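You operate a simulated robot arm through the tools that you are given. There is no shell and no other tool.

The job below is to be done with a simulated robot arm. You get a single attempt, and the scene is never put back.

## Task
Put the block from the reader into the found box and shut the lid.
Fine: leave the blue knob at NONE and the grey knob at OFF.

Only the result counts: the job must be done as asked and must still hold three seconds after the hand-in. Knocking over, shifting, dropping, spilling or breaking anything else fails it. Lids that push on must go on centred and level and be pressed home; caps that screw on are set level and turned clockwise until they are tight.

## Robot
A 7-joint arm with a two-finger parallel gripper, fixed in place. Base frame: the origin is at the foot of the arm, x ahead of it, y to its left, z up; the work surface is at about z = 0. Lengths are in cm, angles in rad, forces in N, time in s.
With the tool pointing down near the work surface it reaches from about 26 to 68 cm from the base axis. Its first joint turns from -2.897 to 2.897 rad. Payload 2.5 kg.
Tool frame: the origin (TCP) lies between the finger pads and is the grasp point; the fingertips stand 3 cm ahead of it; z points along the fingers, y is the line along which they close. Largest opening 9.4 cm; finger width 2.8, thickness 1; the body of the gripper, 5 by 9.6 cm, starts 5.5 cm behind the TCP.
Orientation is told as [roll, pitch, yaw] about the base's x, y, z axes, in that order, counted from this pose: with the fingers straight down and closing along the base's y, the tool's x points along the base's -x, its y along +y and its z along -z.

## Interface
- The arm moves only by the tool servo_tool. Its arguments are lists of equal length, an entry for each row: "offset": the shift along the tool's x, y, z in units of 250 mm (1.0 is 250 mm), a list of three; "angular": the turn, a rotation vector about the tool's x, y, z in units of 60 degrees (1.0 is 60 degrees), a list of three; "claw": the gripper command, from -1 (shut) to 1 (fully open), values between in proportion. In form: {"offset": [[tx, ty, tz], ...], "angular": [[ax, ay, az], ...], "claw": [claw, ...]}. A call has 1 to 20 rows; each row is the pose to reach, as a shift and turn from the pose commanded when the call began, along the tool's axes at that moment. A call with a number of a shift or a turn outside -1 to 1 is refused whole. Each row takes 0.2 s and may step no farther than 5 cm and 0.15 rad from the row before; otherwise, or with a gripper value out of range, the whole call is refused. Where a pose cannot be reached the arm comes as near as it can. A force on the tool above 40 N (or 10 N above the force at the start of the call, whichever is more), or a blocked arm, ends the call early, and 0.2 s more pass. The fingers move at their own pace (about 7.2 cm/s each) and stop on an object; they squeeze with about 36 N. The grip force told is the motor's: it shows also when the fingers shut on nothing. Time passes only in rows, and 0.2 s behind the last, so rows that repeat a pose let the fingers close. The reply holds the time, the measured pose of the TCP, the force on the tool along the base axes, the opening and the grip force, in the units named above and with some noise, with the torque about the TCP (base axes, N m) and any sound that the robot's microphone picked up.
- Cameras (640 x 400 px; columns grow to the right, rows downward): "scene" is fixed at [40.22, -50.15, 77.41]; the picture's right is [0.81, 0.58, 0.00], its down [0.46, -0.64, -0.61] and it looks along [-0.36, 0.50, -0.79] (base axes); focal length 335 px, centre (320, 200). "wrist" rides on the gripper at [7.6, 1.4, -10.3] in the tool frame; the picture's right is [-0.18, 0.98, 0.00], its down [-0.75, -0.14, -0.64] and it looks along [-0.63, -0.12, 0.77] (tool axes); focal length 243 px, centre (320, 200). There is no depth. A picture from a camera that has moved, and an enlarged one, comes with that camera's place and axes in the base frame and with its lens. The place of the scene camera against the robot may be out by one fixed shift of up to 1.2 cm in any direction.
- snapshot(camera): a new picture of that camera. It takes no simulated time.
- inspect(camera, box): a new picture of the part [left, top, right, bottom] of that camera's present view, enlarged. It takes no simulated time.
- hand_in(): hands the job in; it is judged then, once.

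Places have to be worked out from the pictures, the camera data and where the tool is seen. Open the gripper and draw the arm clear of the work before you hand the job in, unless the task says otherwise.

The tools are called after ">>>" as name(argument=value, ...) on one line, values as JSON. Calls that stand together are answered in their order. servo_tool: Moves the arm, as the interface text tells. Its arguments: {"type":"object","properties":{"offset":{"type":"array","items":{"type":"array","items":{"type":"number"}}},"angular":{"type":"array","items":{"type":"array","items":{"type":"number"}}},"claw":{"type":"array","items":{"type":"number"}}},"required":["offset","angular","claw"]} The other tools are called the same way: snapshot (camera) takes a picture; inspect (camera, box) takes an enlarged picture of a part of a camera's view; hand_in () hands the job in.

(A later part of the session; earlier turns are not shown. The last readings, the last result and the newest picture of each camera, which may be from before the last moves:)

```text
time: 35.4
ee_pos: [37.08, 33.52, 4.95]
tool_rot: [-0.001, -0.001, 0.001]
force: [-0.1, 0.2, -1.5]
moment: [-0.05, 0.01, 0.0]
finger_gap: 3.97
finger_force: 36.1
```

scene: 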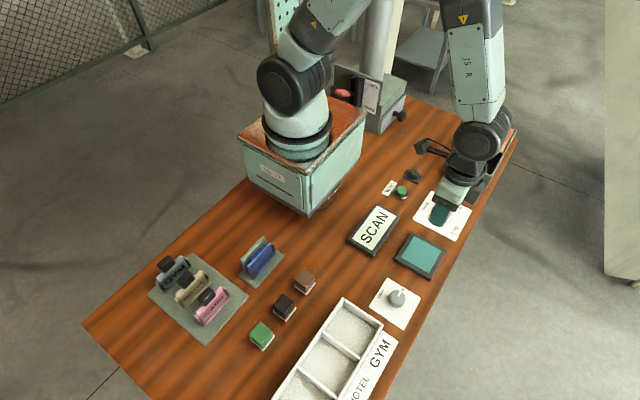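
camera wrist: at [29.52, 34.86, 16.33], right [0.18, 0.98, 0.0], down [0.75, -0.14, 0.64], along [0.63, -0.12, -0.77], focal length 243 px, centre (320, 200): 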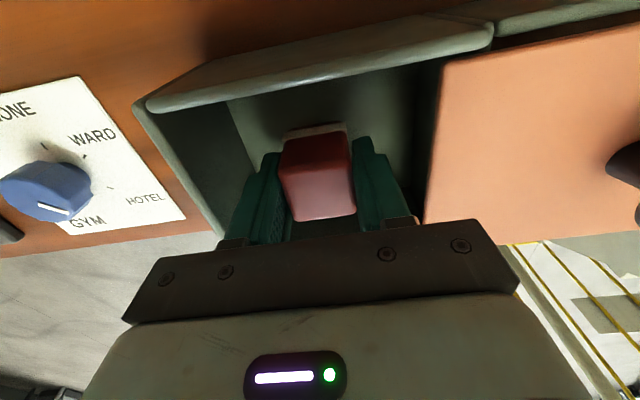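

Still no floor contact at z≈4.95. I continue down slowly.

>>> servo_tool(offset=[[0, 0, 0.006], [0, 0, 0.012], [0, 0, 0.012]], angular=[[0, 0, 0], [0, 0, 0], [0, 0, 0]], claw=[-0.5, -0.5, -0.5])

>>> servo_tool(offset=[[0, 0, 0.006], [0, 0, 0.012], [0, 0, 0.012]], angular=[[0, 0, 0], [0, 0, 0], [0, 0, 0]], claw=[-0.5, -0.5, -0.5])

>>> snapshot(camera="wrist")

```text
time: 36.2
ee_pos: [37.04, 33.47, 4.7]
tool_rot: [0.0, 0.0, 0.002]
force: [-2.5, -2.5, 12.8]
moment: [-0.12, 0.14, -0.01]
finger_gap: 3.95
finger_force: 35.9
```

```text
time: 37.0
ee_pos: [37.18, 33.53, 4.41]
tool_rot: [0.0, -0.005, -0.001]
force: [-2.6, -8.6, 35.4]
moment: [-0.12, -0.03, -0.01]
finger_gap: 3.98
finger_force: 36.8
```

```text
taken
camera wrist: at [29.67, 34.87, 14.7], right [0.18, 0.98, 0.0], down [0.75, -0.14, 0.64], along [0.63, -0.12, -0.76], focal length 243 px, centre (320, 200)
```

wrist: 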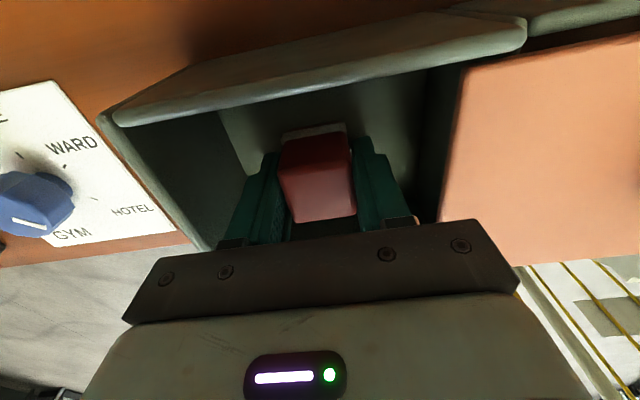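

The block is on the floor (35 N upward). I relieve the pressure by 2.5 mm, then open only partway (about 5.6 cm) so the fingers don't touch the walls or the lid, and rise.

>>> servo_tool(offset=[[0, 0, -0.006], [0, 0, -0.01], [0, 0, -0.01], [0, 0, -0.01], [0, 0, -0.01]], angular=[[0, 0, 0], [0, 0, 0], [0, 0, 0], [0, 0, 0], [0, 0, 0]], claw=[-0.5, -0.5, 0, 0.2, 0.2])

>>> snapshot(camera="wrist")

```text
time: 38.2
ee_pos: [37.09, 33.42, 4.66]
tool_rot: [0.001, 0.0, -0.002]
force: [0.3, -0.2, 0.9]
moment: [-0.04, 0.01, -0.02]
finger_gap: 5.64
finger_force: 0.1
```

```text
taken
camera wrist: at [29.6, 34.81, 14.88], right [0.18, 0.98, 0.0], down [0.75, -0.14, 0.64], along [0.63, -0.12, -0.77], focal length 243 px, centre (320, 200)
```

wrist: 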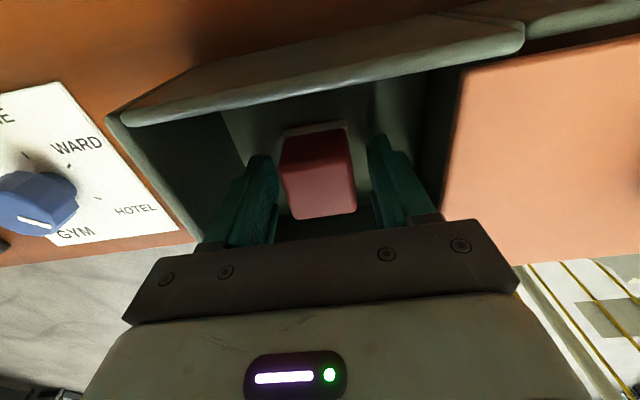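

The block is released and standing on the floor. I withdraw straight up.

>>> servo_tool(offset=[[0, 0, -0.04], [0, 0, -0.1], [0, 0, -0.18], [0, 0, -0.28], [0, 0, -0.4], [0, 0, -0.52], [0, 0, -0.52]], angular=[[0, 0, 0], [0, 0, 0], [0, 0, 0], [0, 0, 0], [0, 0, 0], [0, 0, 0], [0, 0, 0]], claw=[0.2, 0.2, 0.2, 0.2, 0.2, 0.6, 1])

>>> snapshot(camera="wrist")

>>> inspect(camera="scene", box=[430, 80, 530, 180])

```text
time: 39.8
ee_pos: [37.16, 33.46, 17.72]
tool_rot: [0.0, 0.001, 0.003]
force: [0.6, 0.6, 0.3]
moment: [0.0, -0.05, 0.0]
finger_gap: 9.39
finger_force: 0.0
```

```text
taken
camera wrist: at [29.64, 34.83, 27.97], right [0.18, 0.98, 0.0], down [0.75, -0.14, 0.64], along [0.63, -0.12, -0.77], focal length 243 px, centre (320, 200)
```

wrist: 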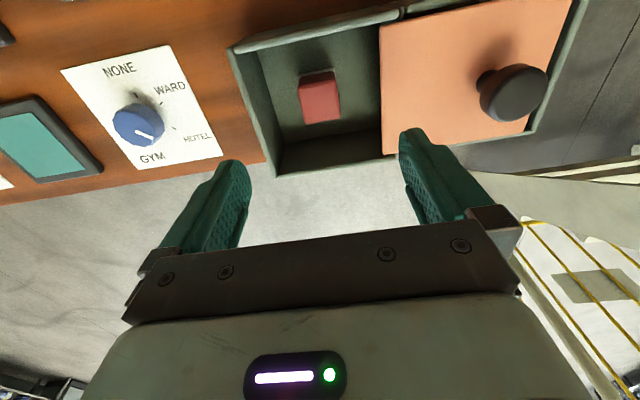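

```text
4.00 times, centred on (480, 130) of scene
camera zoom: at [40.22, -50.15, 77.41], right [0.81, 0.58, 0.0], down [0.46, -0.64, -0.61], along [-0.36, 0.5, -0.79], focal length 1341 px, centre (-320, 480)
```

zoom: 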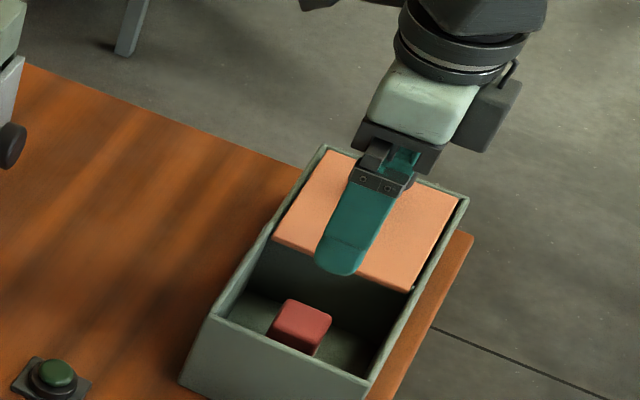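

The block rests upright inside the box, below the rim. I go back over the lid knob at (37.0, 46.9) to close the lid.

>>> servo_tool(offset=[[0.006, 0.08, 0], [0.006, 0.18, 0], [0.006, 0.28, 0], [0.006, 0.38, 0], [0.006, 0.47, 0], [0.006, 0.538, 0], [0.006, 0.538, 0]], angular=[[0, 0, 0], [0, 0, 0], [0, 0, 0], [0, 0, 0], [0, 0, 0], [0, 0, 0], [0, 0, 0]], claw=[1, 1, 1, 1, 1, 1, 1])

>>> snapshot(camera="wrist")

```text
time: 41.4
ee_pos: [36.85, 46.84, 17.53]
tool_rot: [0.0, 0.002, 0.001]
force: [-0.3, 0.4, 0.1]
moment: [0.01, 0.01, 0.02]
finger_gap: 9.4
finger_force: 0.2
```

```text
taken
camera wrist: at [29.36, 48.18, 27.83], right [0.18, 0.98, 0.0], down [0.75, -0.14, 0.64], along [0.63, -0.12, -0.77], focal length 243 px, centre (320, 200)
```

wrist: 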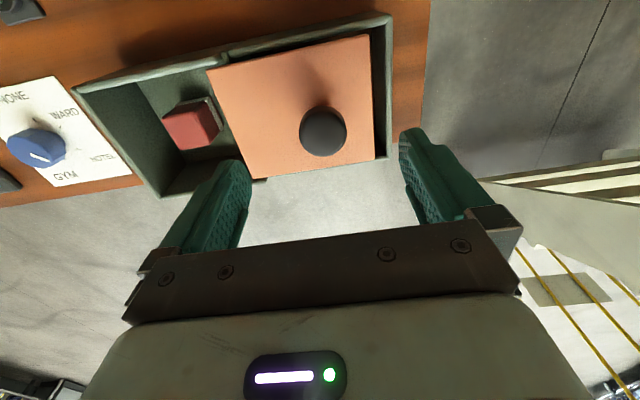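

The knob is centred below at (36.9, 46.95). I descend and grip it.

>>> servo_tool(offset=[[0, 0.003, 0.06], [0, 0.003, 0.12], [0, 0.003, 0.18], [0, 0.003, 0.225], [0, 0.003, 0.25], [0, 0.003, 0.25]], angular=[[0, 0, 0], [0, 0, 0], [0, 0, 0], [0, 0, 0], [0, 0, 0], [0, 0, 0]], claw=[1, 1, 1, 1, 1, 1])

>>> servo_tool(offset=[[0, 0, 0], [0, 0, 0], [0, 0, 0], [0, 0, 0], [0, 0, 0]], angular=[[0, 0, 0], [0, 0, 0], [0, 0, 0], [0, 0, 0], [0, 0, 0]], claw=[0.2, -0.1, -0.3, -0.3, -0.3])

```text
time: 42.8
ee_pos: [37.02, 47.22, 11.46]
tool_rot: [-0.001, 0.0, 0.002]
force: [0.0, 0.8, 0.3]
moment: [0.01, 0.06, 0.0]
finger_gap: 9.4
finger_force: 0.1
```

```text
time: 44.0
ee_pos: [37.06, 47.08, 11.5]
tool_rot: [0.001, -0.001, 0.002]
force: [1.3, -0.2, -2.0]
moment: [0.0, 0.0, 0.0]
finger_gap: 3.53
finger_force: 45.0
```

Gripped with low forces. I slide the lid back toward -y, stopping about 1 cm short of closed first.

>>> servo_tool(offset=[[0, -0.02, 0], [0, -0.045, 0], [0, -0.07, 0], [0, -0.095, 0], [0, -0.12, 0], [0, -0.145, 0], [0, -0.17, 0], [0, -0.195, 0], [0, -0.22, 0], [0, -0.245, 0], [0, -0.27, 0], [0, -0.295, 0], [0, -0.32, 0], [0, -0.345, 0], [0, -0.37, 0], [0, -0.38, 0], [0, -0.38, 0]], angular=[[0, 0, 0], [0, 0, 0], [0, 0, 0], [0, 0, 0], [0, 0, 0], [0, 0, 0], [0, 0, 0], [0, 0, 0], [0, 0, 0], [0, 0, 0], [0, 0, 0], [0, 0, 0], [0, 0, 0], [0, 0, 0], [0, 0, 0], [0, 0, 0], [0, 0, 0]], claw=[-0.3, -0.3, -0.3, -0.3, -0.3, -0.3, -0.3, -0.3, -0.3, -0.3, -0.3, -0.3, -0.3, -0.3, -0.3, -0.3, -0.3])

>>> snapshot(camera="wrist")

>>> inspect(camera="scene", box=[430, 80, 530, 180])

```text
time: 47.6
ee_pos: [37.13, 37.4, 11.33]
tool_rot: [0.0, -0.004, 0.002]
force: [27.6, 0.4, -4.1]
moment: [0.16, -0.78, -0.02]
finger_gap: 3.57
finger_force: 45.1
```

```text
taken
camera wrist: at [29.53, 38.84, 21.64], right [0.18, 0.98, 0.0], down [0.75, -0.14, 0.64], along [0.63, -0.12, -0.77], focal length 243 px, centre (320, 200)
```

wrist: 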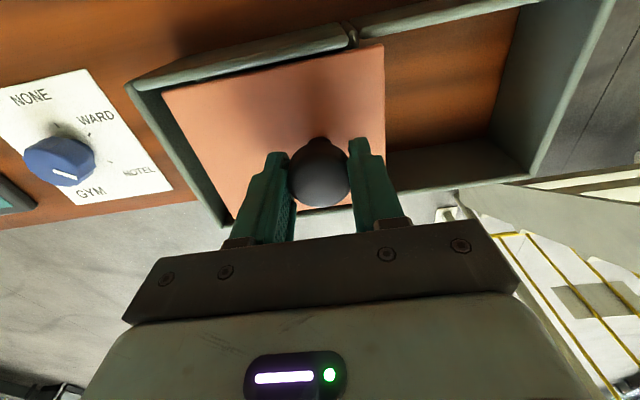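

```text
4.00 times, centred on (480, 130) of scene
camera zoom: at [40.22, -50.15, 77.41], right [0.81, 0.58, 0.0], down [0.46, -0.64, -0.61], along [-0.36, 0.5, -0.79], focal length 1341 px, centre (-320, 480)
```

zoom: 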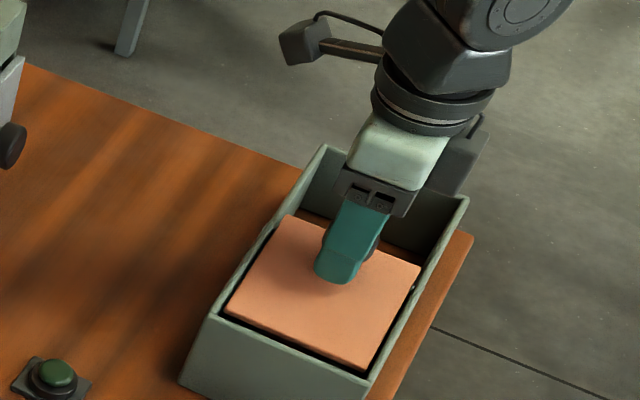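

The lid is 0.9 cm short of closed; a sideways strain of 28 N has built up in x. I open the fingers a moment to relax it, then regrip.

>>> servo_tool(offset=[[0, 0, 0], [0, 0, 0], [0, 0, 0], [0, 0, 0], [0, 0, 0]], angular=[[0, 0, 0], [0, 0, 0], [0, 0, 0], [0, 0, 0], [0, 0, 0]], claw=[0, 0, -0.2, -0.22, -0.22])

```text
time: 48.8
ee_pos: [36.87, 37.58, 11.36]
tool_rot: [0.0, 0.0, -0.001]
force: [0.0, 0.4, -0.4]
moment: [-0.02, -0.01, 0.03]
finger_gap: 3.68
finger_force: 0.0
```

The strain is gone, with the fingers loosely around the knob (3.68 vs 3.55). I push the remaining ~1 cm in small steps until the lid meets its stop.

>>> servo_tool(offset=[[0, -0.01, 0], [0, -0.02, 0], [0, -0.03, 0], [0, -0.036, 0], [0, -0.036, 0]], angular=[[0, 0, 0], [0, 0, 0], [0, 0, 0], [0, 0, 0], [0, 0, 0]], claw=[-0.22, -0.22, -0.22, -0.22, -0.22])

>>> servo_tool(offset=[[0, -0.003, 0], [0, -0.006, 0], [0, -0.009, 0], [0, -0.009, 0]], angular=[[0, 0, 0], [0, 0, 0], [0, 0, 0], [0, 0, 0]], claw=[-0.22, -0.22, -0.22, -0.22])

>>> snapshot(camera="wrist")

>>> inspect(camera="scene", box=[430, 80, 530, 180])

```text
time: 50.0
ee_pos: [36.9, 36.62, 11.41]
tool_rot: [0.001, -0.001, -0.001]
force: [0.5, 0.6, -0.7]
moment: [-0.01, -0.02, -0.01]
finger_gap: 3.7
finger_force: 0.0
```

```text
time: 51.0
ee_pos: [36.78, 36.38, 11.45]
tool_rot: [0.001, 0.0, 0.003]
force: [-0.4, 3.6, -1.1]
moment: [0.04, 0.0, 0.04]
finger_gap: 3.86
finger_force: 1.8
```

```text
taken
camera wrist: at [29.35, 37.75, 21.64], right [0.18, 0.98, 0.0], down [0.75, -0.14, 0.64], along [0.63, -0.12, -0.77], focal length 243 px, centre (320, 200)
```

wrist: 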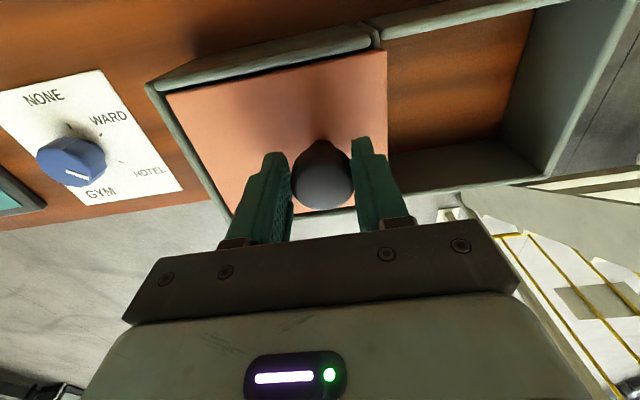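

```text
4.00 times, centred on (480, 130) of scene
camera zoom: at [40.22, -50.15, 77.41], right [0.81, 0.58, 0.0], down [0.46, -0.64, -0.61], along [-0.36, 0.5, -0.79], focal length 1341 px, centre (-320, 480)
```

zoom: 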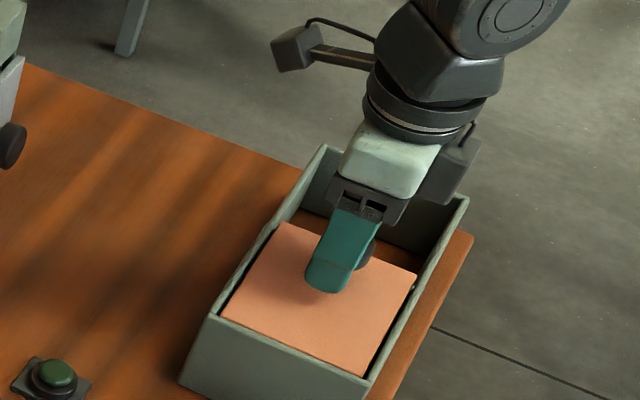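

The push finger is now being held back (gap widened to 3.86, 3.6 N), so the lid has met its stop. One more slightly firmer push to be sure, then compare with the original closed picture.

>>> servo_tool(offset=[[0, -0.004, 0], [0, -0.008, 0], [0, -0.012, 0], [0, -0.012, 0], [0, -0.012, 0]], angular=[[0, 0, 0], [0, 0, 0], [0, 0, 0], [0, 0, 0], [0, 0, 0]], claw=[-0.3, -0.3, -0.3, -0.3, -0.3])

```text
time: 52.2
ee_pos: [36.93, 36.28, 11.51]
tool_rot: [0.002, 0.0, 0.001]
force: [-5.3, 17.4, 3.7]
moment: [0.33, 0.0, 0.11]
finger_gap: 4.23
finger_force: 8.2
```

17 N with no further lid travel: the lid is fully shut. I back off slightly, open, rise and compare.

>>> servo_tool(offset=[[0, 0.012, 0], [0, 0.012, 0], [0, 0.012, 0], [0, 0.012, 0], [0, 0.012, -0.06], [0, 0.012, -0.14], [0, 0.012, -0.24], [0, 0.012, -0.34], [0, 0.012, -0.34]], angular=[[0, 0, 0], [0, 0, 0], [0, 0, 0], [0, 0, 0], [0, 0, 0], [0, 0, 0], [0, 0, 0], [0, 0, 0], [0, 0, 0]], claw=[-0.1, 0.4, 0.8, 1, 1, 1, 1, 1, 1])

>>> snapshot(camera="wrist")

>>> inspect(camera="scene", box=[440, 110, 525, 195])

```text
time: 54.2
ee_pos: [36.78, 36.31, 19.7]
tool_rot: [0.0, 0.0, 0.001]
force: [-0.3, 0.6, 0.6]
moment: [-0.01, -0.02, -0.03]
finger_gap: 9.4
finger_force: 0.3
```

```text
taken
camera wrist: at [29.29, 37.73, 29.99], right [0.18, 0.98, 0.0], down [0.75, -0.14, 0.64], along [0.63, -0.12, -0.77], focal length 243 px, centre (320, 200)
```

wrist: 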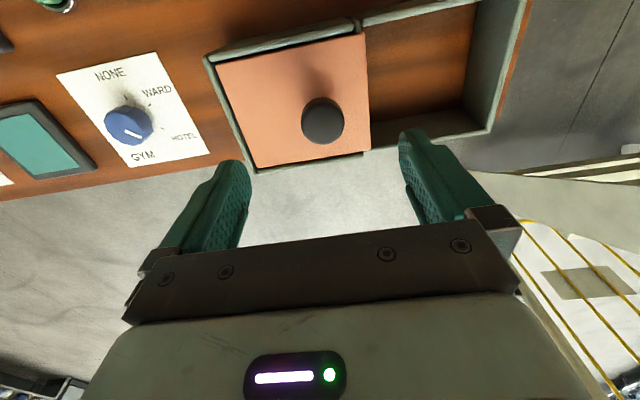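

```text
4.71 times, centred on (482, 152) of scene
camera zoom: at [40.22, -50.15, 77.41], right [0.81, 0.58, 0.0], down [0.46, -0.64, -0.61], along [-0.36, 0.5, -0.79], focal length 1577 px, centre (-445, 424)
```

zoom: 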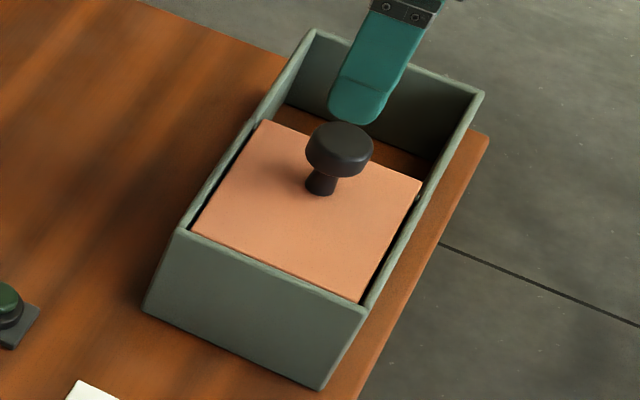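

The lid looks identical to its original closed position. Next is the blue knob: I go above it, about (36.3, 13.8), and look closely at the ticks.

>>> servo_tool(offset=[[0.002, -0.08, 0], [0.004, -0.18, 0], [0.006, -0.28, 0], [0.008, -0.38, 0], [0.01, -0.48, 0], [0.012, -0.58, 0], [0.014, -0.68, 0.03], [0.016, -0.78, 0.07], [0.019, -0.86, 0.13], [0.019, -0.9, 0.188], [0.019, -0.9, 0.188]], angular=[[0, 0, 0], [0, 0, 0], [0, 0, 0], [0, 0, 0], [0, 0, 0], [0, 0, 0], [0, 0, 0], [0, 0, 0], [0, 0, 0], [0, 0, 0], [0, 0, 0]], claw=[1, 1, 1, 1, 1, 1, 1, 1, 1, 1, 1])

>>> inspect(camera="wrist", box=[200, 20, 440, 180])

>>> inspect(camera="scene", box=[400, 180, 480, 250])

```text
time: 56.6
ee_pos: [36.21, 13.64, 15.09]
tool_rot: [0.001, 0.0, 0.002]
force: [0.9, -0.4, 0.9]
moment: [-0.02, 0.0, -0.01]
finger_gap: 9.37
finger_force: 0.1
```

```text
2.50 times, centred on (320, 100) of wrist
camera zoom: at [28.78, 15.14, 25.3], right [0.18, 0.98, 0.0], down [0.75, -0.14, 0.64], along [0.63, -0.12, -0.77], focal length 606 px, centre (320, 450)
```

zoom: 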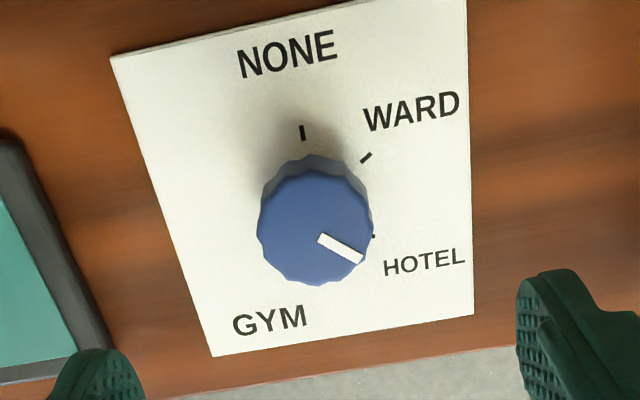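

```text
5.71 times, centred on (440, 215) of scene
camera zoom: at [40.22, -50.15, 77.41], right [0.81, 0.58, 0.0], down [0.46, -0.64, -0.61], along [-0.36, 0.5, -0.79], focal length 1915 px, centre (-366, 114)
```

zoom: 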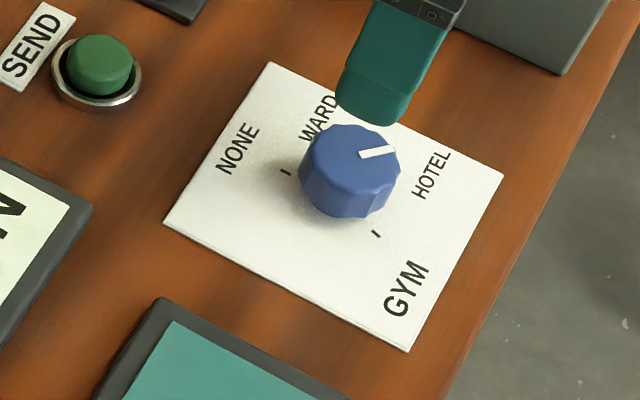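

The blue pointer is at HOTEL (matching the tick at about 39° from +y towards +x); NONE points straight at -x. The knob axis is ≈(36.7, 13.5) with its top at z≈2.2, so it needs ~129° counter-clockwise from above. I pre-rotate the tool 60° clockwise so the turn is centred on its wrist range, and get a second viewing direction.

>>> servo_tool(offset=[[-0.003, -0.004, 0.02], [-0.006, -0.008, 0.05], [-0.0116, -0.014, 0.08], [-0.0116, -0.014, 0.11], [-0.0116, -0.014, 0.14], [-0.0116, -0.014, 0.16], [-0.0116, -0.014, 0.16], [-0.0116, -0.014, 0.16], [-0.0116, -0.014, 0.16]], angular=[[0, 0, 0.125], [0, 0, 0.25], [0, 0, 0.375], [0, 0, 0.5], [0, 0, 0.625], [0, 0, 0.75], [0, 0, 0.875], [0, 0, 1.0], [0, 0, 1.0]], claw=[1, 1, 1, 1, 1, 1, 1, 1, 1])

>>> snapshot(camera="wrist")

>>> inspect(camera="wrist", box=[200, 40, 440, 200])

```text
time: 58.6
ee_pos: [36.79, 13.56, 11.21]
tool_rot: [-0.001, 0.001, -1.049]
force: [0.7, 0.5, -0.5]
moment: [0.01, 0.01, -0.01]
finger_gap: 9.38
finger_force: 0.1
```

```text
taken
camera wrist: at [34.38, 20.82, 21.41], right [0.94, 0.33, 0.0], down [0.25, -0.72, 0.64], along [0.21, -0.61, -0.77], focal length 243 px, centre (320, 200)
```

wrist: 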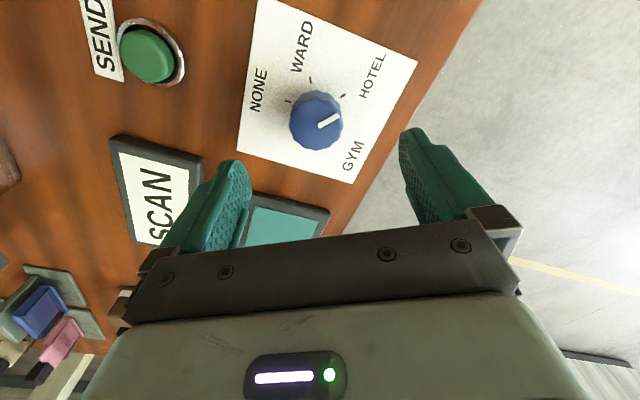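

```text
2.50 times, centred on (320, 120) of wrist
camera zoom: at [34.38, 20.82, 21.41], right [0.94, 0.33, 0.0], down [0.25, -0.72, 0.64], along [0.21, -0.61, -0.77], focal length 606 px, centre (320, 400)
```

zoom: 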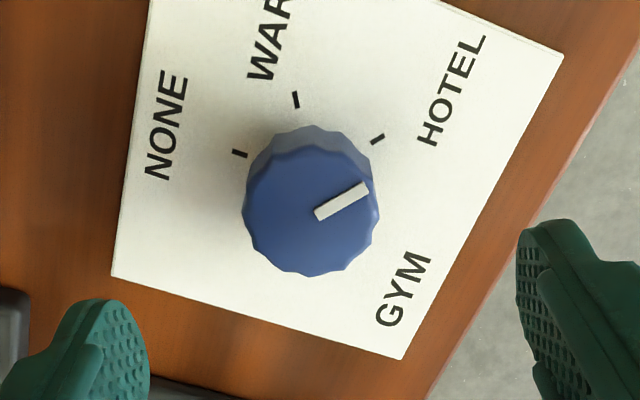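

A second view gives the axis ≈(36.6, 13.4) and the knob's top at z≈3.1, about 4.3 cm wide. I descend part way and check centring between the fingers.

>>> servo_tool(offset=[[0, 0, 0.05], [0, 0, 0.1], [0, 0, 0.15], [0, 0, 0.2], [0, 0, 0.2]], angular=[[0, 0, 0], [0, 0, 0], [0, 0, 0], [0, 0, 0], [0, 0, 0]], claw=[1, 1, 1, 1, 1])

>>> snapshot(camera="wrist")

>>> inspect(camera="scene", box=[390, 150, 490, 250])

```text
time: 59.8
ee_pos: [36.88, 13.44, 6.17]
tool_rot: [-0.001, -0.001, -1.047]
force: [0.1, 0.2, -0.2]
moment: [-0.01, 0.03, -0.01]
finger_gap: 9.4
finger_force: 0.0
```

```text
taken
camera wrist: at [34.38, 20.76, 16.46], right [0.94, 0.33, 0.0], down [0.25, -0.72, 0.64], along [0.21, -0.61, -0.77], focal length 243 px, centre (320, 200)
```

wrist: 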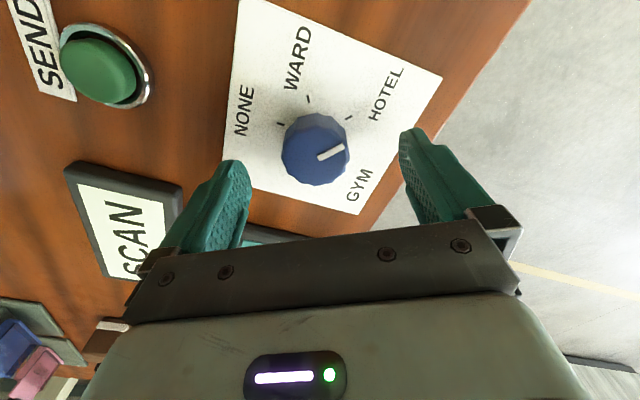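

```text
4.00 times, centred on (440, 200) of scene
camera zoom: at [40.22, -50.15, 77.41], right [0.81, 0.58, 0.0], down [0.46, -0.64, -0.61], along [-0.36, 0.5, -0.79], focal length 1341 px, centre (-160, 200)
```

zoom: 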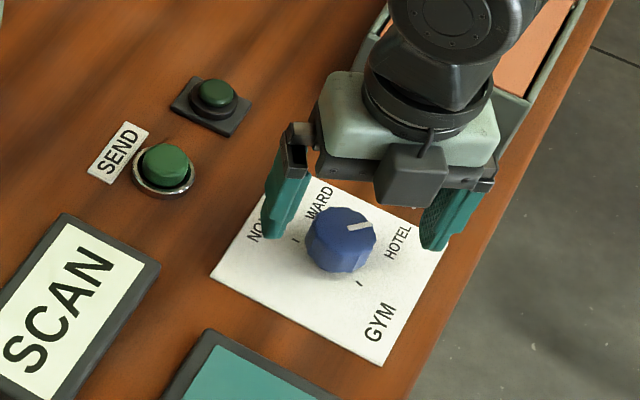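

The knob sits ~0.2–0.3 cm off toward the left finger, so I correct by 2.3 mm along the closing axis, descend to z≈3.8 (tips ≈0.8) and close gently.

>>> servo_tool(offset=[[0.001, -0.009, 0.03], [0.001, -0.009, 0.06], [0.001, -0.009, 0.08], [0.001, -0.009, 0.092], [0.001, -0.009, 0.092]], angular=[[0, 0, 0], [0, 0, 0], [0, 0, 0], [0, 0, 0], [0, 0, 0]], claw=[1, 1, 1, 1, 1])

>>> servo_tool(offset=[[0, 0, 0], [0, 0, 0], [0, 0, 0], [0, 0, 0], [0, 0, 0]], angular=[[0, 0, 0], [0, 0, 0], [0, 0, 0], [0, 0, 0], [0, 0, 0]], claw=[0.4, 0.1, 0, -0.05, -0.05])

>>> snapshot(camera="wrist")

```text
time: 61.0
ee_pos: [36.47, 13.42, 3.92]
tool_rot: [0.0, 0.0, -1.046]
force: [0.3, 0.3, 0.6]
moment: [0.0, 0.0, -0.03]
finger_gap: 9.39
finger_force: 0.0
```

```text
time: 62.2
ee_pos: [36.62, 13.41, 3.98]
tool_rot: [0.001, 0.0, -1.046]
force: [0.6, 0.1, -0.3]
moment: [-0.03, 0.0, 0.02]
finger_gap: 4.44
finger_force: 0.1
```

```text
taken
camera wrist: at [34.2, 20.69, 14.12], right [0.94, 0.33, 0.0], down [0.26, -0.72, 0.64], along [0.21, -0.61, -0.77], focal length 243 px, centre (320, 200)
```

wrist: 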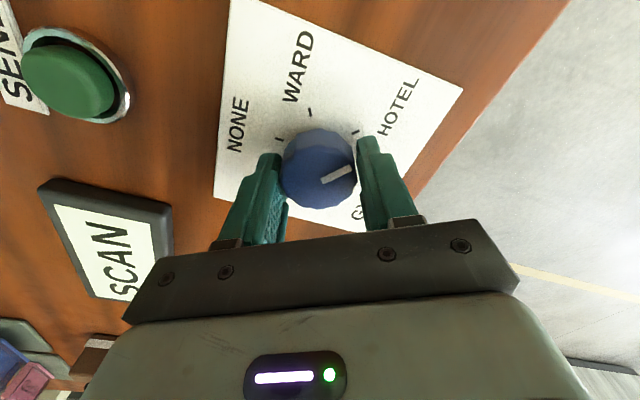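

No contact yet at 4.44 cm. I close fully onto the knob and check the forces.

>>> servo_tool(offset=[[0, 0, 0], [0, 0, 0], [0, 0, 0], [0, 0, 0]], angular=[[0, 0, 0], [0, 0, 0], [0, 0, 0], [0, 0, 0]], claw=[-0.15, -0.25, -0.3, -0.3])

>>> snapshot(camera="wrist")

```text
time: 63.2
ee_pos: [36.62, 13.41, 3.93]
tool_rot: [-0.003, 0.001, -1.046]
force: [-6.8, -5.5, 5.6]
moment: [-0.04, -0.12, 0.05]
finger_gap: 4.1
finger_force: 45.4
```

```text
taken
camera wrist: at [34.16, 20.67, 14.11], right [0.94, 0.33, 0.0], down [0.26, -0.72, 0.64], along [0.21, -0.61, -0.77], focal length 243 px, centre (320, 200)
```

wrist: 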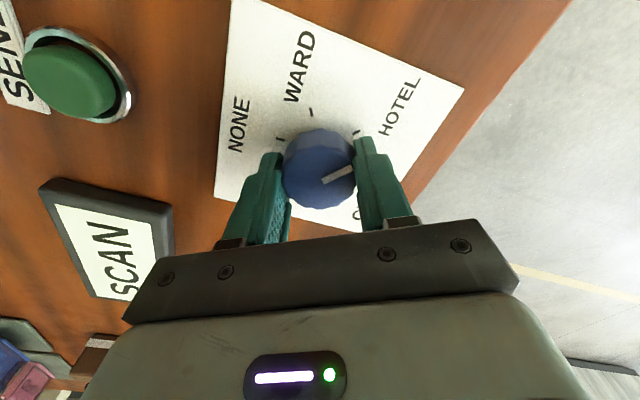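

Gripped at 4.1 cm with ~9 N side load. I turn 30° counter-clockwise (seen from above) and verify that the knob follows.

>>> servo_tool(offset=[[0, -0.002, 0], [0, -0.003, 0], [0, -0.003, 0], [0, -0.003, 0], [0, -0.003, 0], [0, -0.003, 0], [0, -0.003, 0]], angular=[[0, 0, -0.08], [0, 0, -0.16], [0, 0, -0.24], [0, 0, -0.32], [0, 0, -0.42], [0, 0, -0.5], [0, 0, -0.5]], claw=[-0.3, -0.3, -0.3, -0.3, -0.3, -0.3, -0.3])

>>> snapshot(camera="wrist")

>>> inspect(camera="scene", box=[390, 150, 490, 250])

```text
time: 64.8
ee_pos: [36.63, 13.42, 3.86]
tool_rot: [0.002, -0.001, -0.522]
force: [8.0, 5.2, -29.0]
moment: [-0.03, -0.14, -0.06]
finger_gap: 4.12
finger_force: 44.5
```

```text
taken
camera wrist: at [30.85, 18.43, 14.11], right [0.65, 0.76, 0.0], down [0.58, -0.5, 0.64], along [0.49, -0.42, -0.77], focal length 243 px, centre (320, 200)
```

wrist: 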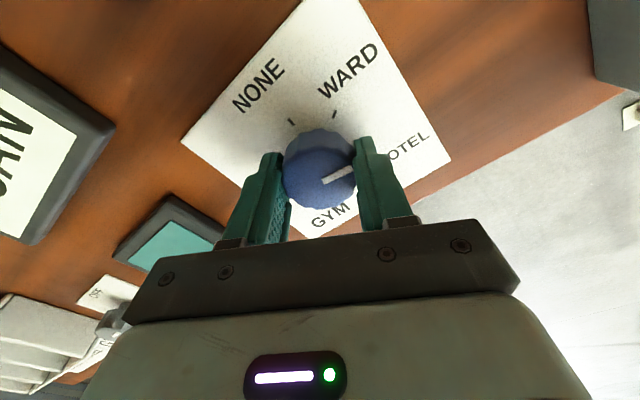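

```text
4.00 times, centred on (440, 200) of scene
camera zoom: at [40.22, -50.15, 77.41], right [0.81, 0.58, 0.0], down [0.46, -0.64, -0.61], along [-0.36, 0.5, -0.79], focal length 1341 px, centre (-160, 200)
```

zoom: 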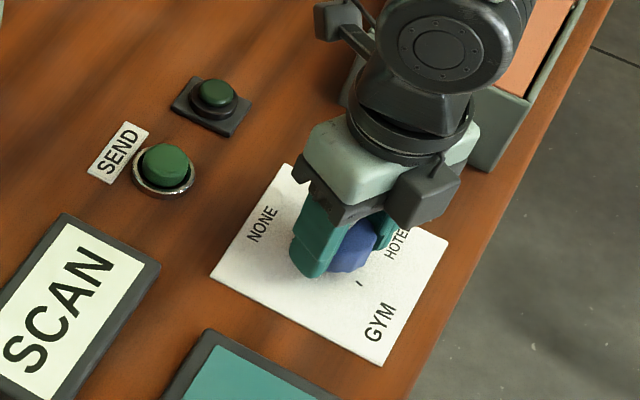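

The knob follows. A downward pull of 29 N has built up, so I lower the command by ~0.7 mm as I keep turning.

>>> servo_tool(offset=[[0, 0, 0.003], [0, 0, 0.003], [0, 0, 0.003], [0, 0, 0.003], [0, 0, 0.003], [0, 0, 0.003], [0, 0, 0.003]], angular=[[0, 0, 0], [0, 0, -0.08], [0, 0, -0.16], [0, 0, -0.24], [0, 0, -0.32], [0, 0, -0.4], [0, 0, -0.4]], claw=[-0.3, -0.3, -0.3, -0.3, -0.3, -0.3, -0.3])

>>> snapshot(camera="wrist")

```text
time: 66.4
ee_pos: [36.61, 13.42, 3.97]
tool_rot: [0.002, -0.002, -0.104]
force: [13.1, 3.1, 9.2]
moment: [-0.46, 0.79, 0.01]
finger_gap: 4.11
finger_force: 44.9
```

```text
taken
camera wrist: at [29.3, 15.65, 14.09], right [0.28, 0.96, 0.0], down [0.73, -0.22, 0.64], along [0.62, -0.18, -0.76], focal length 243 px, centre (320, 200)
```

wrist: 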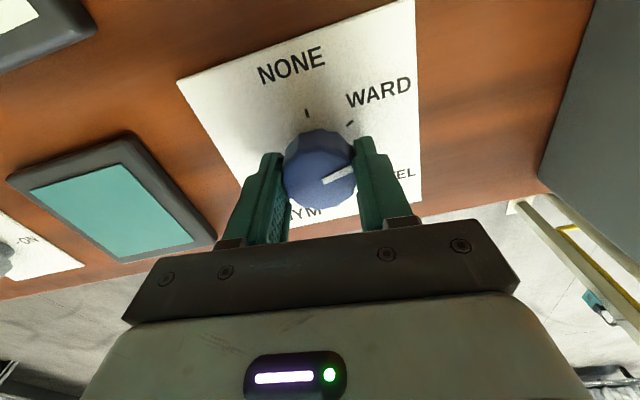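

Turned 54° so far, with modest forces. I continue another 48°.

>>> servo_tool(offset=[[0, 0, 0], [0, 0, 0], [0, 0, 0], [0, 0, 0], [0, 0, 0], [0, 0, 0], [0, 0, 0], [0, 0, 0], [0, 0, 0]], angular=[[0, 0, -0.1], [0, 0, -0.2], [0, 0, -0.3], [0, 0, -0.4], [0, 0, -0.5], [0, 0, -0.6], [0, 0, -0.7], [0, 0, -0.8], [0, 0, -0.8]], claw=[-0.3, -0.3, -0.3, -0.3, -0.3, -0.3, -0.3, -0.3, -0.3])

>>> snapshot(camera="wrist")

```text
time: 68.4
ee_pos: [36.35, 13.49, 3.9]
tool_rot: [0.001, 0.003, 0.736]
force: [17.9, 6.4, -29.6]
moment: [-0.45, 0.52, 0.03]
finger_gap: 4.06
finger_force: 44.9
```

```text
taken
camera wrist: at [29.97, 9.35, 14.04], right [-0.52, 0.85, 0.0], down [0.65, 0.4, 0.64], along [0.55, 0.33, -0.77], focal length 243 px, centre (320, 200)
```

wrist: 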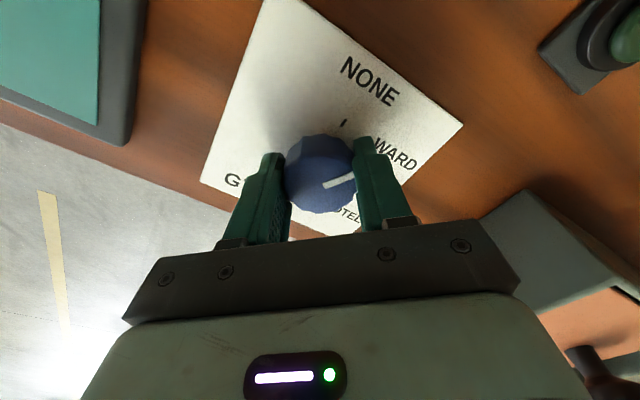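

Total turn about 102°, though the pointer may have slipped a few degrees in the grip. I'll zoom in to measure the pointer's direction.

>>> inspect(camera="wrist", box=[240, 40, 440, 220])

>>> inspect(camera="scene", box=[400, 170, 480, 250])

```text
2.22 times, centred on (340, 130) of wrist
camera zoom: at [29.97, 9.35, 14.04], right [-0.52, 0.85, 0.0], down [0.65, 0.4, 0.64], along [0.55, 0.33, -0.77], focal length 539 px, centre (276, 356)
```

zoom: 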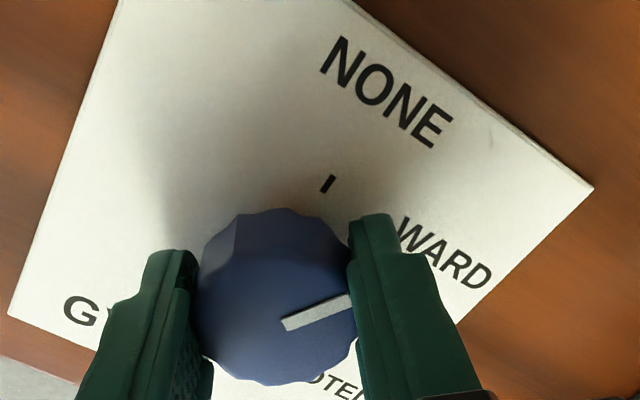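

```text
5.00 times, centred on (440, 210) of scene
camera zoom: at [40.22, -50.15, 77.41], right [0.81, 0.58, 0.0], down [0.46, -0.64, -0.61], along [-0.36, 0.5, -0.79], focal length 1676 px, centre (-280, 150)
```

zoom: 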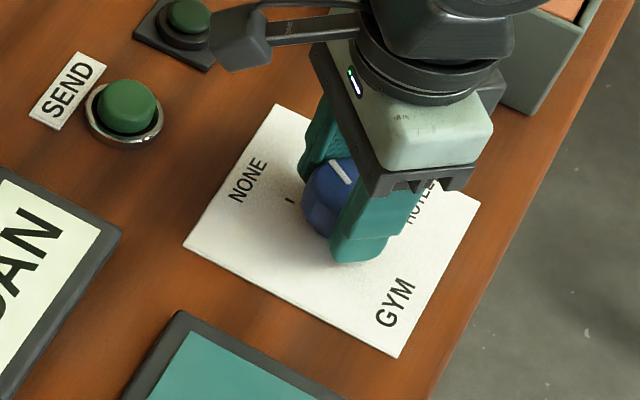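

The pointer is at ~145° (from +x), NONE is at 180°, so ~35° remain. I correct the small offsets the forces show and turn further.

>>> servo_tool(offset=[[-0.004, -0.002, 0.003], [-0.004, -0.002, 0.003], [-0.004, -0.002, 0.003], [-0.004, -0.002, 0.003], [-0.004, -0.002, 0.003], [-0.004, -0.002, 0.003], [-0.004, -0.002, 0.003], [-0.004, -0.002, 0.003]], angular=[[0, 0, 0], [0, 0, -0.1], [0, 0, -0.2], [0, 0, -0.3], [0, 0, -0.4], [0, 0, -0.5], [0, 0, -0.58], [0, 0, -0.58]], claw=[-0.3, -0.3, -0.3, -0.3, -0.3, -0.3, -0.3, -0.3])

>>> inspect(camera="wrist", box=[240, 40, 440, 220])

```text
time: 69.5
ee_pos: [36.41, 13.46, 3.8]
tool_rot: [0.001, 0.002, 1.075]
force: [-2.0, -1.7, 4.1]
moment: [0.64, -0.26, 0.02]
finger_gap: 4.05
finger_force: 44.8
stopped in row 5: the force on the tool passed its limit at 46 N (the readings are from after the stop); the commanded pose is now the measured one
```

```text
2.22 times, centred on (340, 130) of wrist
camera zoom: at [31.76, 7.4, 14.01], right [-0.78, 0.63, 0.0], down [0.48, 0.6, 0.64], along [0.4, 0.5, -0.77], focal length 539 px, centre (276, 356)
```

zoom: 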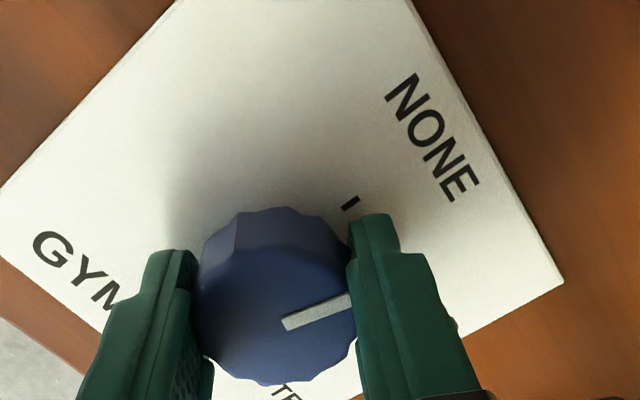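

The step stopped on accumulated strain, now relaxed; the pointer is at ~164°, about 15.5° short of NONE. I continue in gentle small steps.

>>> servo_tool(offset=[[0, 0, 0], [0, 0, 0], [0, 0, 0], [0, 0, 0], [0, 0, 0], [0, 0, 0]], angular=[[0, 0, -0.05], [0, 0, -0.1], [0, 0, -0.15], [0, 0, -0.2], [0, 0, -0.255], [0, 0, -0.255]], claw=[-0.3, -0.3, -0.3, -0.3, -0.3, -0.3])

>>> inspect(camera="wrist", box=[240, 40, 440, 220])

```text
time: 70.9
ee_pos: [36.47, 13.51, 3.7]
tool_rot: [0.0, -0.001, 1.34]
force: [-2.4, -3.2, 18.5]
moment: [0.01, 0.18, -1.28]
finger_gap: 4.06
finger_force: 44.9
```

```text
2.22 times, centred on (340, 130) of wrist
camera zoom: at [33.53, 6.34, 13.99], right [-0.92, 0.4, 0.0], down [0.31, 0.7, 0.64], along [0.26, 0.59, -0.77], focal length 539 px, centre (276, 356)
```

zoom: 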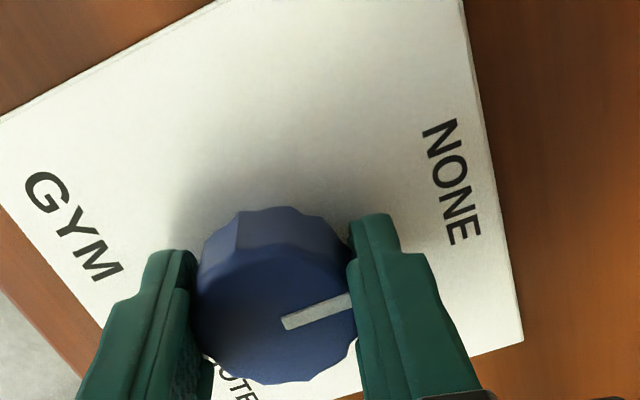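

The pointer reads ~178° and a resisting torque of 1.3 N·m has appeared, likely the end stop at NONE. I release, rise, and check.

>>> servo_tool(offset=[[0, 0, 0], [0, 0, 0], [0, 0, 0], [0, 0, 0], [0, 0, -0.05], [0, 0, -0.12], [0, 0, -0.2], [0, 0, -0.3], [0, 0, -0.3]], angular=[[0, 0, 0], [0, 0, 0], [0, 0, 0], [0, 0, 0], [0, 0, 0], [0, 0, 0], [0, 0, 0], [0, 0, 0], [0, 0, 0]], claw=[0, 0.4, 0.8, 1, 1, 1, 1, 1, 1])

>>> inspect(camera="wrist", box=[200, 20, 440, 200])

>>> snapshot(camera="scene")

>>> inspect(camera="scene", box=[400, 170, 480, 250])

```text
time: 72.9
ee_pos: [36.32, 13.71, 11.52]
tool_rot: [0.003, 0.002, 1.343]
force: [0.8, 0.3, 0.2]
moment: [-0.01, 0.01, -0.02]
finger_gap: 9.4
finger_force: 0.2
```

```text
2.22 times, centred on (320, 110) of wrist
camera zoom: at [33.41, 6.5, 21.67], right [-0.92, 0.4, 0.0], down [0.31, 0.7, 0.64], along [0.26, 0.59, -0.77], focal length 539 px, centre (320, 400)
```

zoom: 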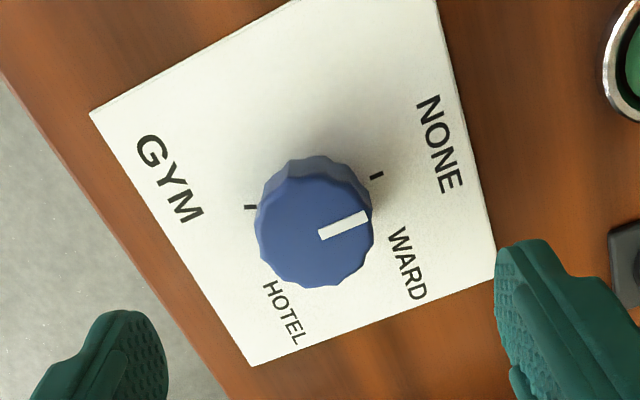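

```text
taken
```

scene: 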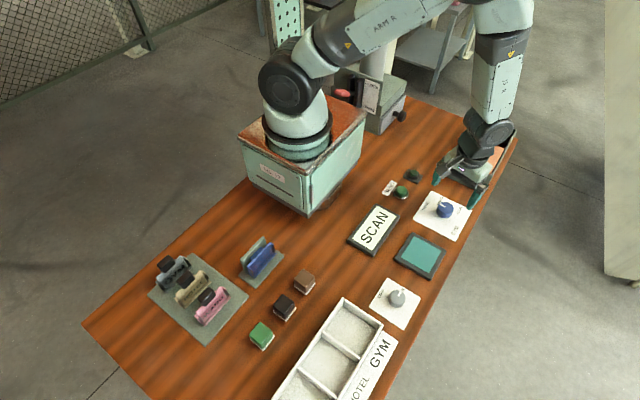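

```text
5.00 times, centred on (440, 210) of scene
camera zoom: at [40.22, -50.15, 77.41], right [0.81, 0.58, 0.0], down [0.46, -0.64, -0.61], along [-0.36, 0.5, -0.79], focal length 1676 px, centre (-280, 150)
```

zoom: 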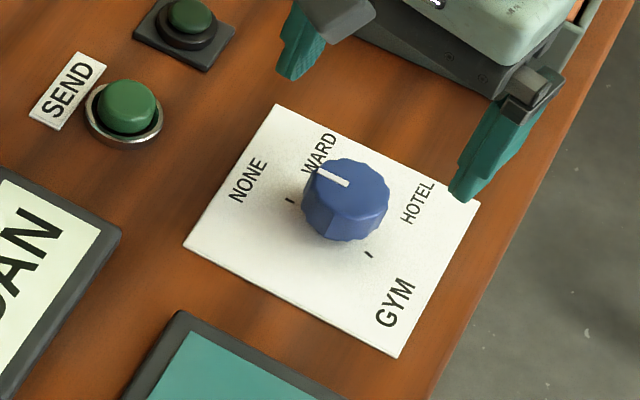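

The pointer appears to be at NONE; I zoom in more to verify the angle precisely.

>>> inspect(camera="scene", box=[425, 190, 465, 220])

>>> inspect(camera="wrist", box=[270, 70, 370, 160])

```text
13.33 times, centred on (445, 205) of scene
camera zoom: at [40.22, -50.15, 77.41], right [0.81, 0.58, 0.0], down [0.46, -0.64, -0.61], along [-0.36, 0.5, -0.79], focal length 4469 px, centre (-1347, 133)
```

zoom: 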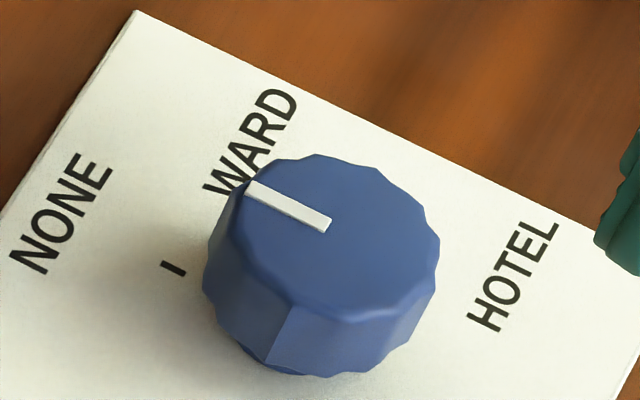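

```text
4.44 times, centred on (320, 115) of wrist
camera zoom: at [33.41, 6.5, 21.67], right [-0.92, 0.4, 0.0], down [0.31, 0.7, 0.64], along [0.26, 0.59, -0.77], focal length 1078 px, centre (320, 578)
```

zoom: 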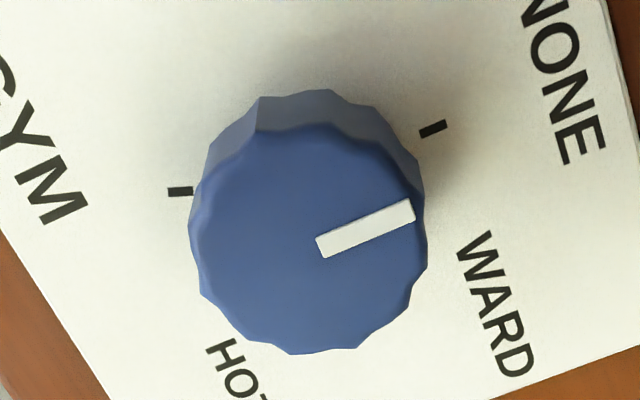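

Both cameras show the blue pointer parallel to and aimed at the NONE tick (≈179–180°). Now I travel to the grey knob at about (37.1, -16), rotating the tool clockwise on the way so its turn will be centred too.

>>> servo_tool(offset=[[0.04, -0.01, -0.08], [0.1, -0.025, -0.13], [0.18, -0.045, -0.16], [0.26, -0.066, -0.16], [0.34, -0.086, -0.16], [0.42, -0.106, -0.16], [0.5, -0.127, -0.16], [0.5817, -0.1473, -0.16], [0.5817, -0.1473, -0.16]], angular=[[0, 0, 0.1], [0, 0, 0.22], [0, 0, 0.35], [0, 0, 0.48], [0, 0, 0.61], [0, 0, 0.74], [0, 0, 0.87], [0, 0, 1.0], [0, 0, 1.0]], claw=[1, 1, 1, 1, 1, 1, 1, 1, 1])

>>> servo_tool(offset=[[0.02, -0.07, 0], [0.04, -0.14, 0], [0.06, -0.21, 0], [0.08, -0.29, 0], [0.1, -0.37, 0], [0.12, -0.44, 0.01], [0.14, -0.51, 0.016], [0.155, -0.5633, 0.016], [0.155, -0.5633, 0.016]], angular=[[0, 0, 0.12], [0, 0, 0.24], [0, 0, 0.36], [0, 0, 0.48], [0, 0, 0.6], [0, 0, 0.72], [0, 0, 0.84], [0, 0, 0.95], [0, 0, 0.95]], claw=[1, 1, 1, 1, 1, 1, 1, 1, 1])

>>> snapshot(camera="wrist")

>>> inspect(camera="wrist", box=[220, 30, 420, 180])

```text
time: 74.9
ee_pos: [36.78, -1.45, 15.16]
tool_rot: [0.001, 0.002, 0.293]
force: [-0.8, 0.2, 0.0]
moment: [0.0, 0.02, 0.0]
finger_gap: 9.43
finger_force: 0.0
```

```text
time: 76.9
ee_pos: [37.14, -16.34, 14.8]
tool_rot: [-0.002, 0.0, -0.702]
force: [0.3, 0.4, 0.8]
moment: [-0.01, 0.0, 0.01]
finger_gap: 9.41
finger_force: 0.1
```

```text
taken
camera wrist: at [32.44, -10.31, 25.0], right [0.78, 0.63, 0.0], down [0.49, -0.59, 0.64], along [0.4, -0.5, -0.77], focal length 243 px, centre (320, 200)
```

wrist: 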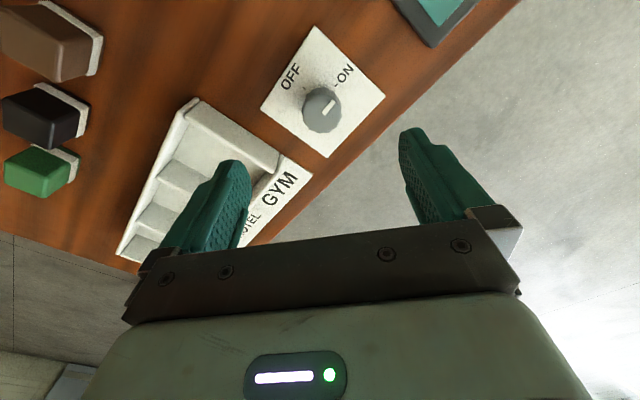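

```text
2.67 times, centred on (320, 105) of wrist
camera zoom: at [32.44, -10.31, 25.0], right [0.78, 0.63, 0.0], down [0.49, -0.59, 0.64], along [0.4, -0.5, -0.77], focal length 647 px, centre (320, 453)
```

zoom: 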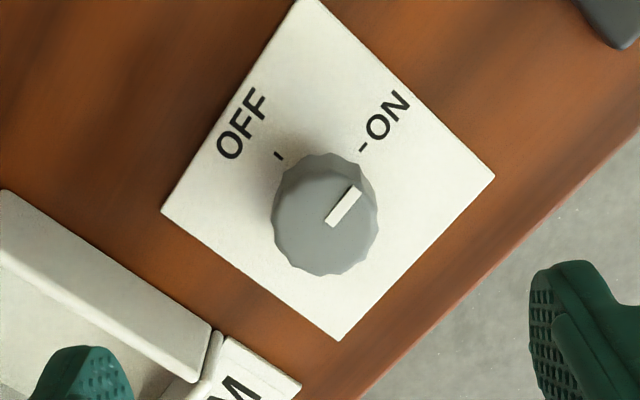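

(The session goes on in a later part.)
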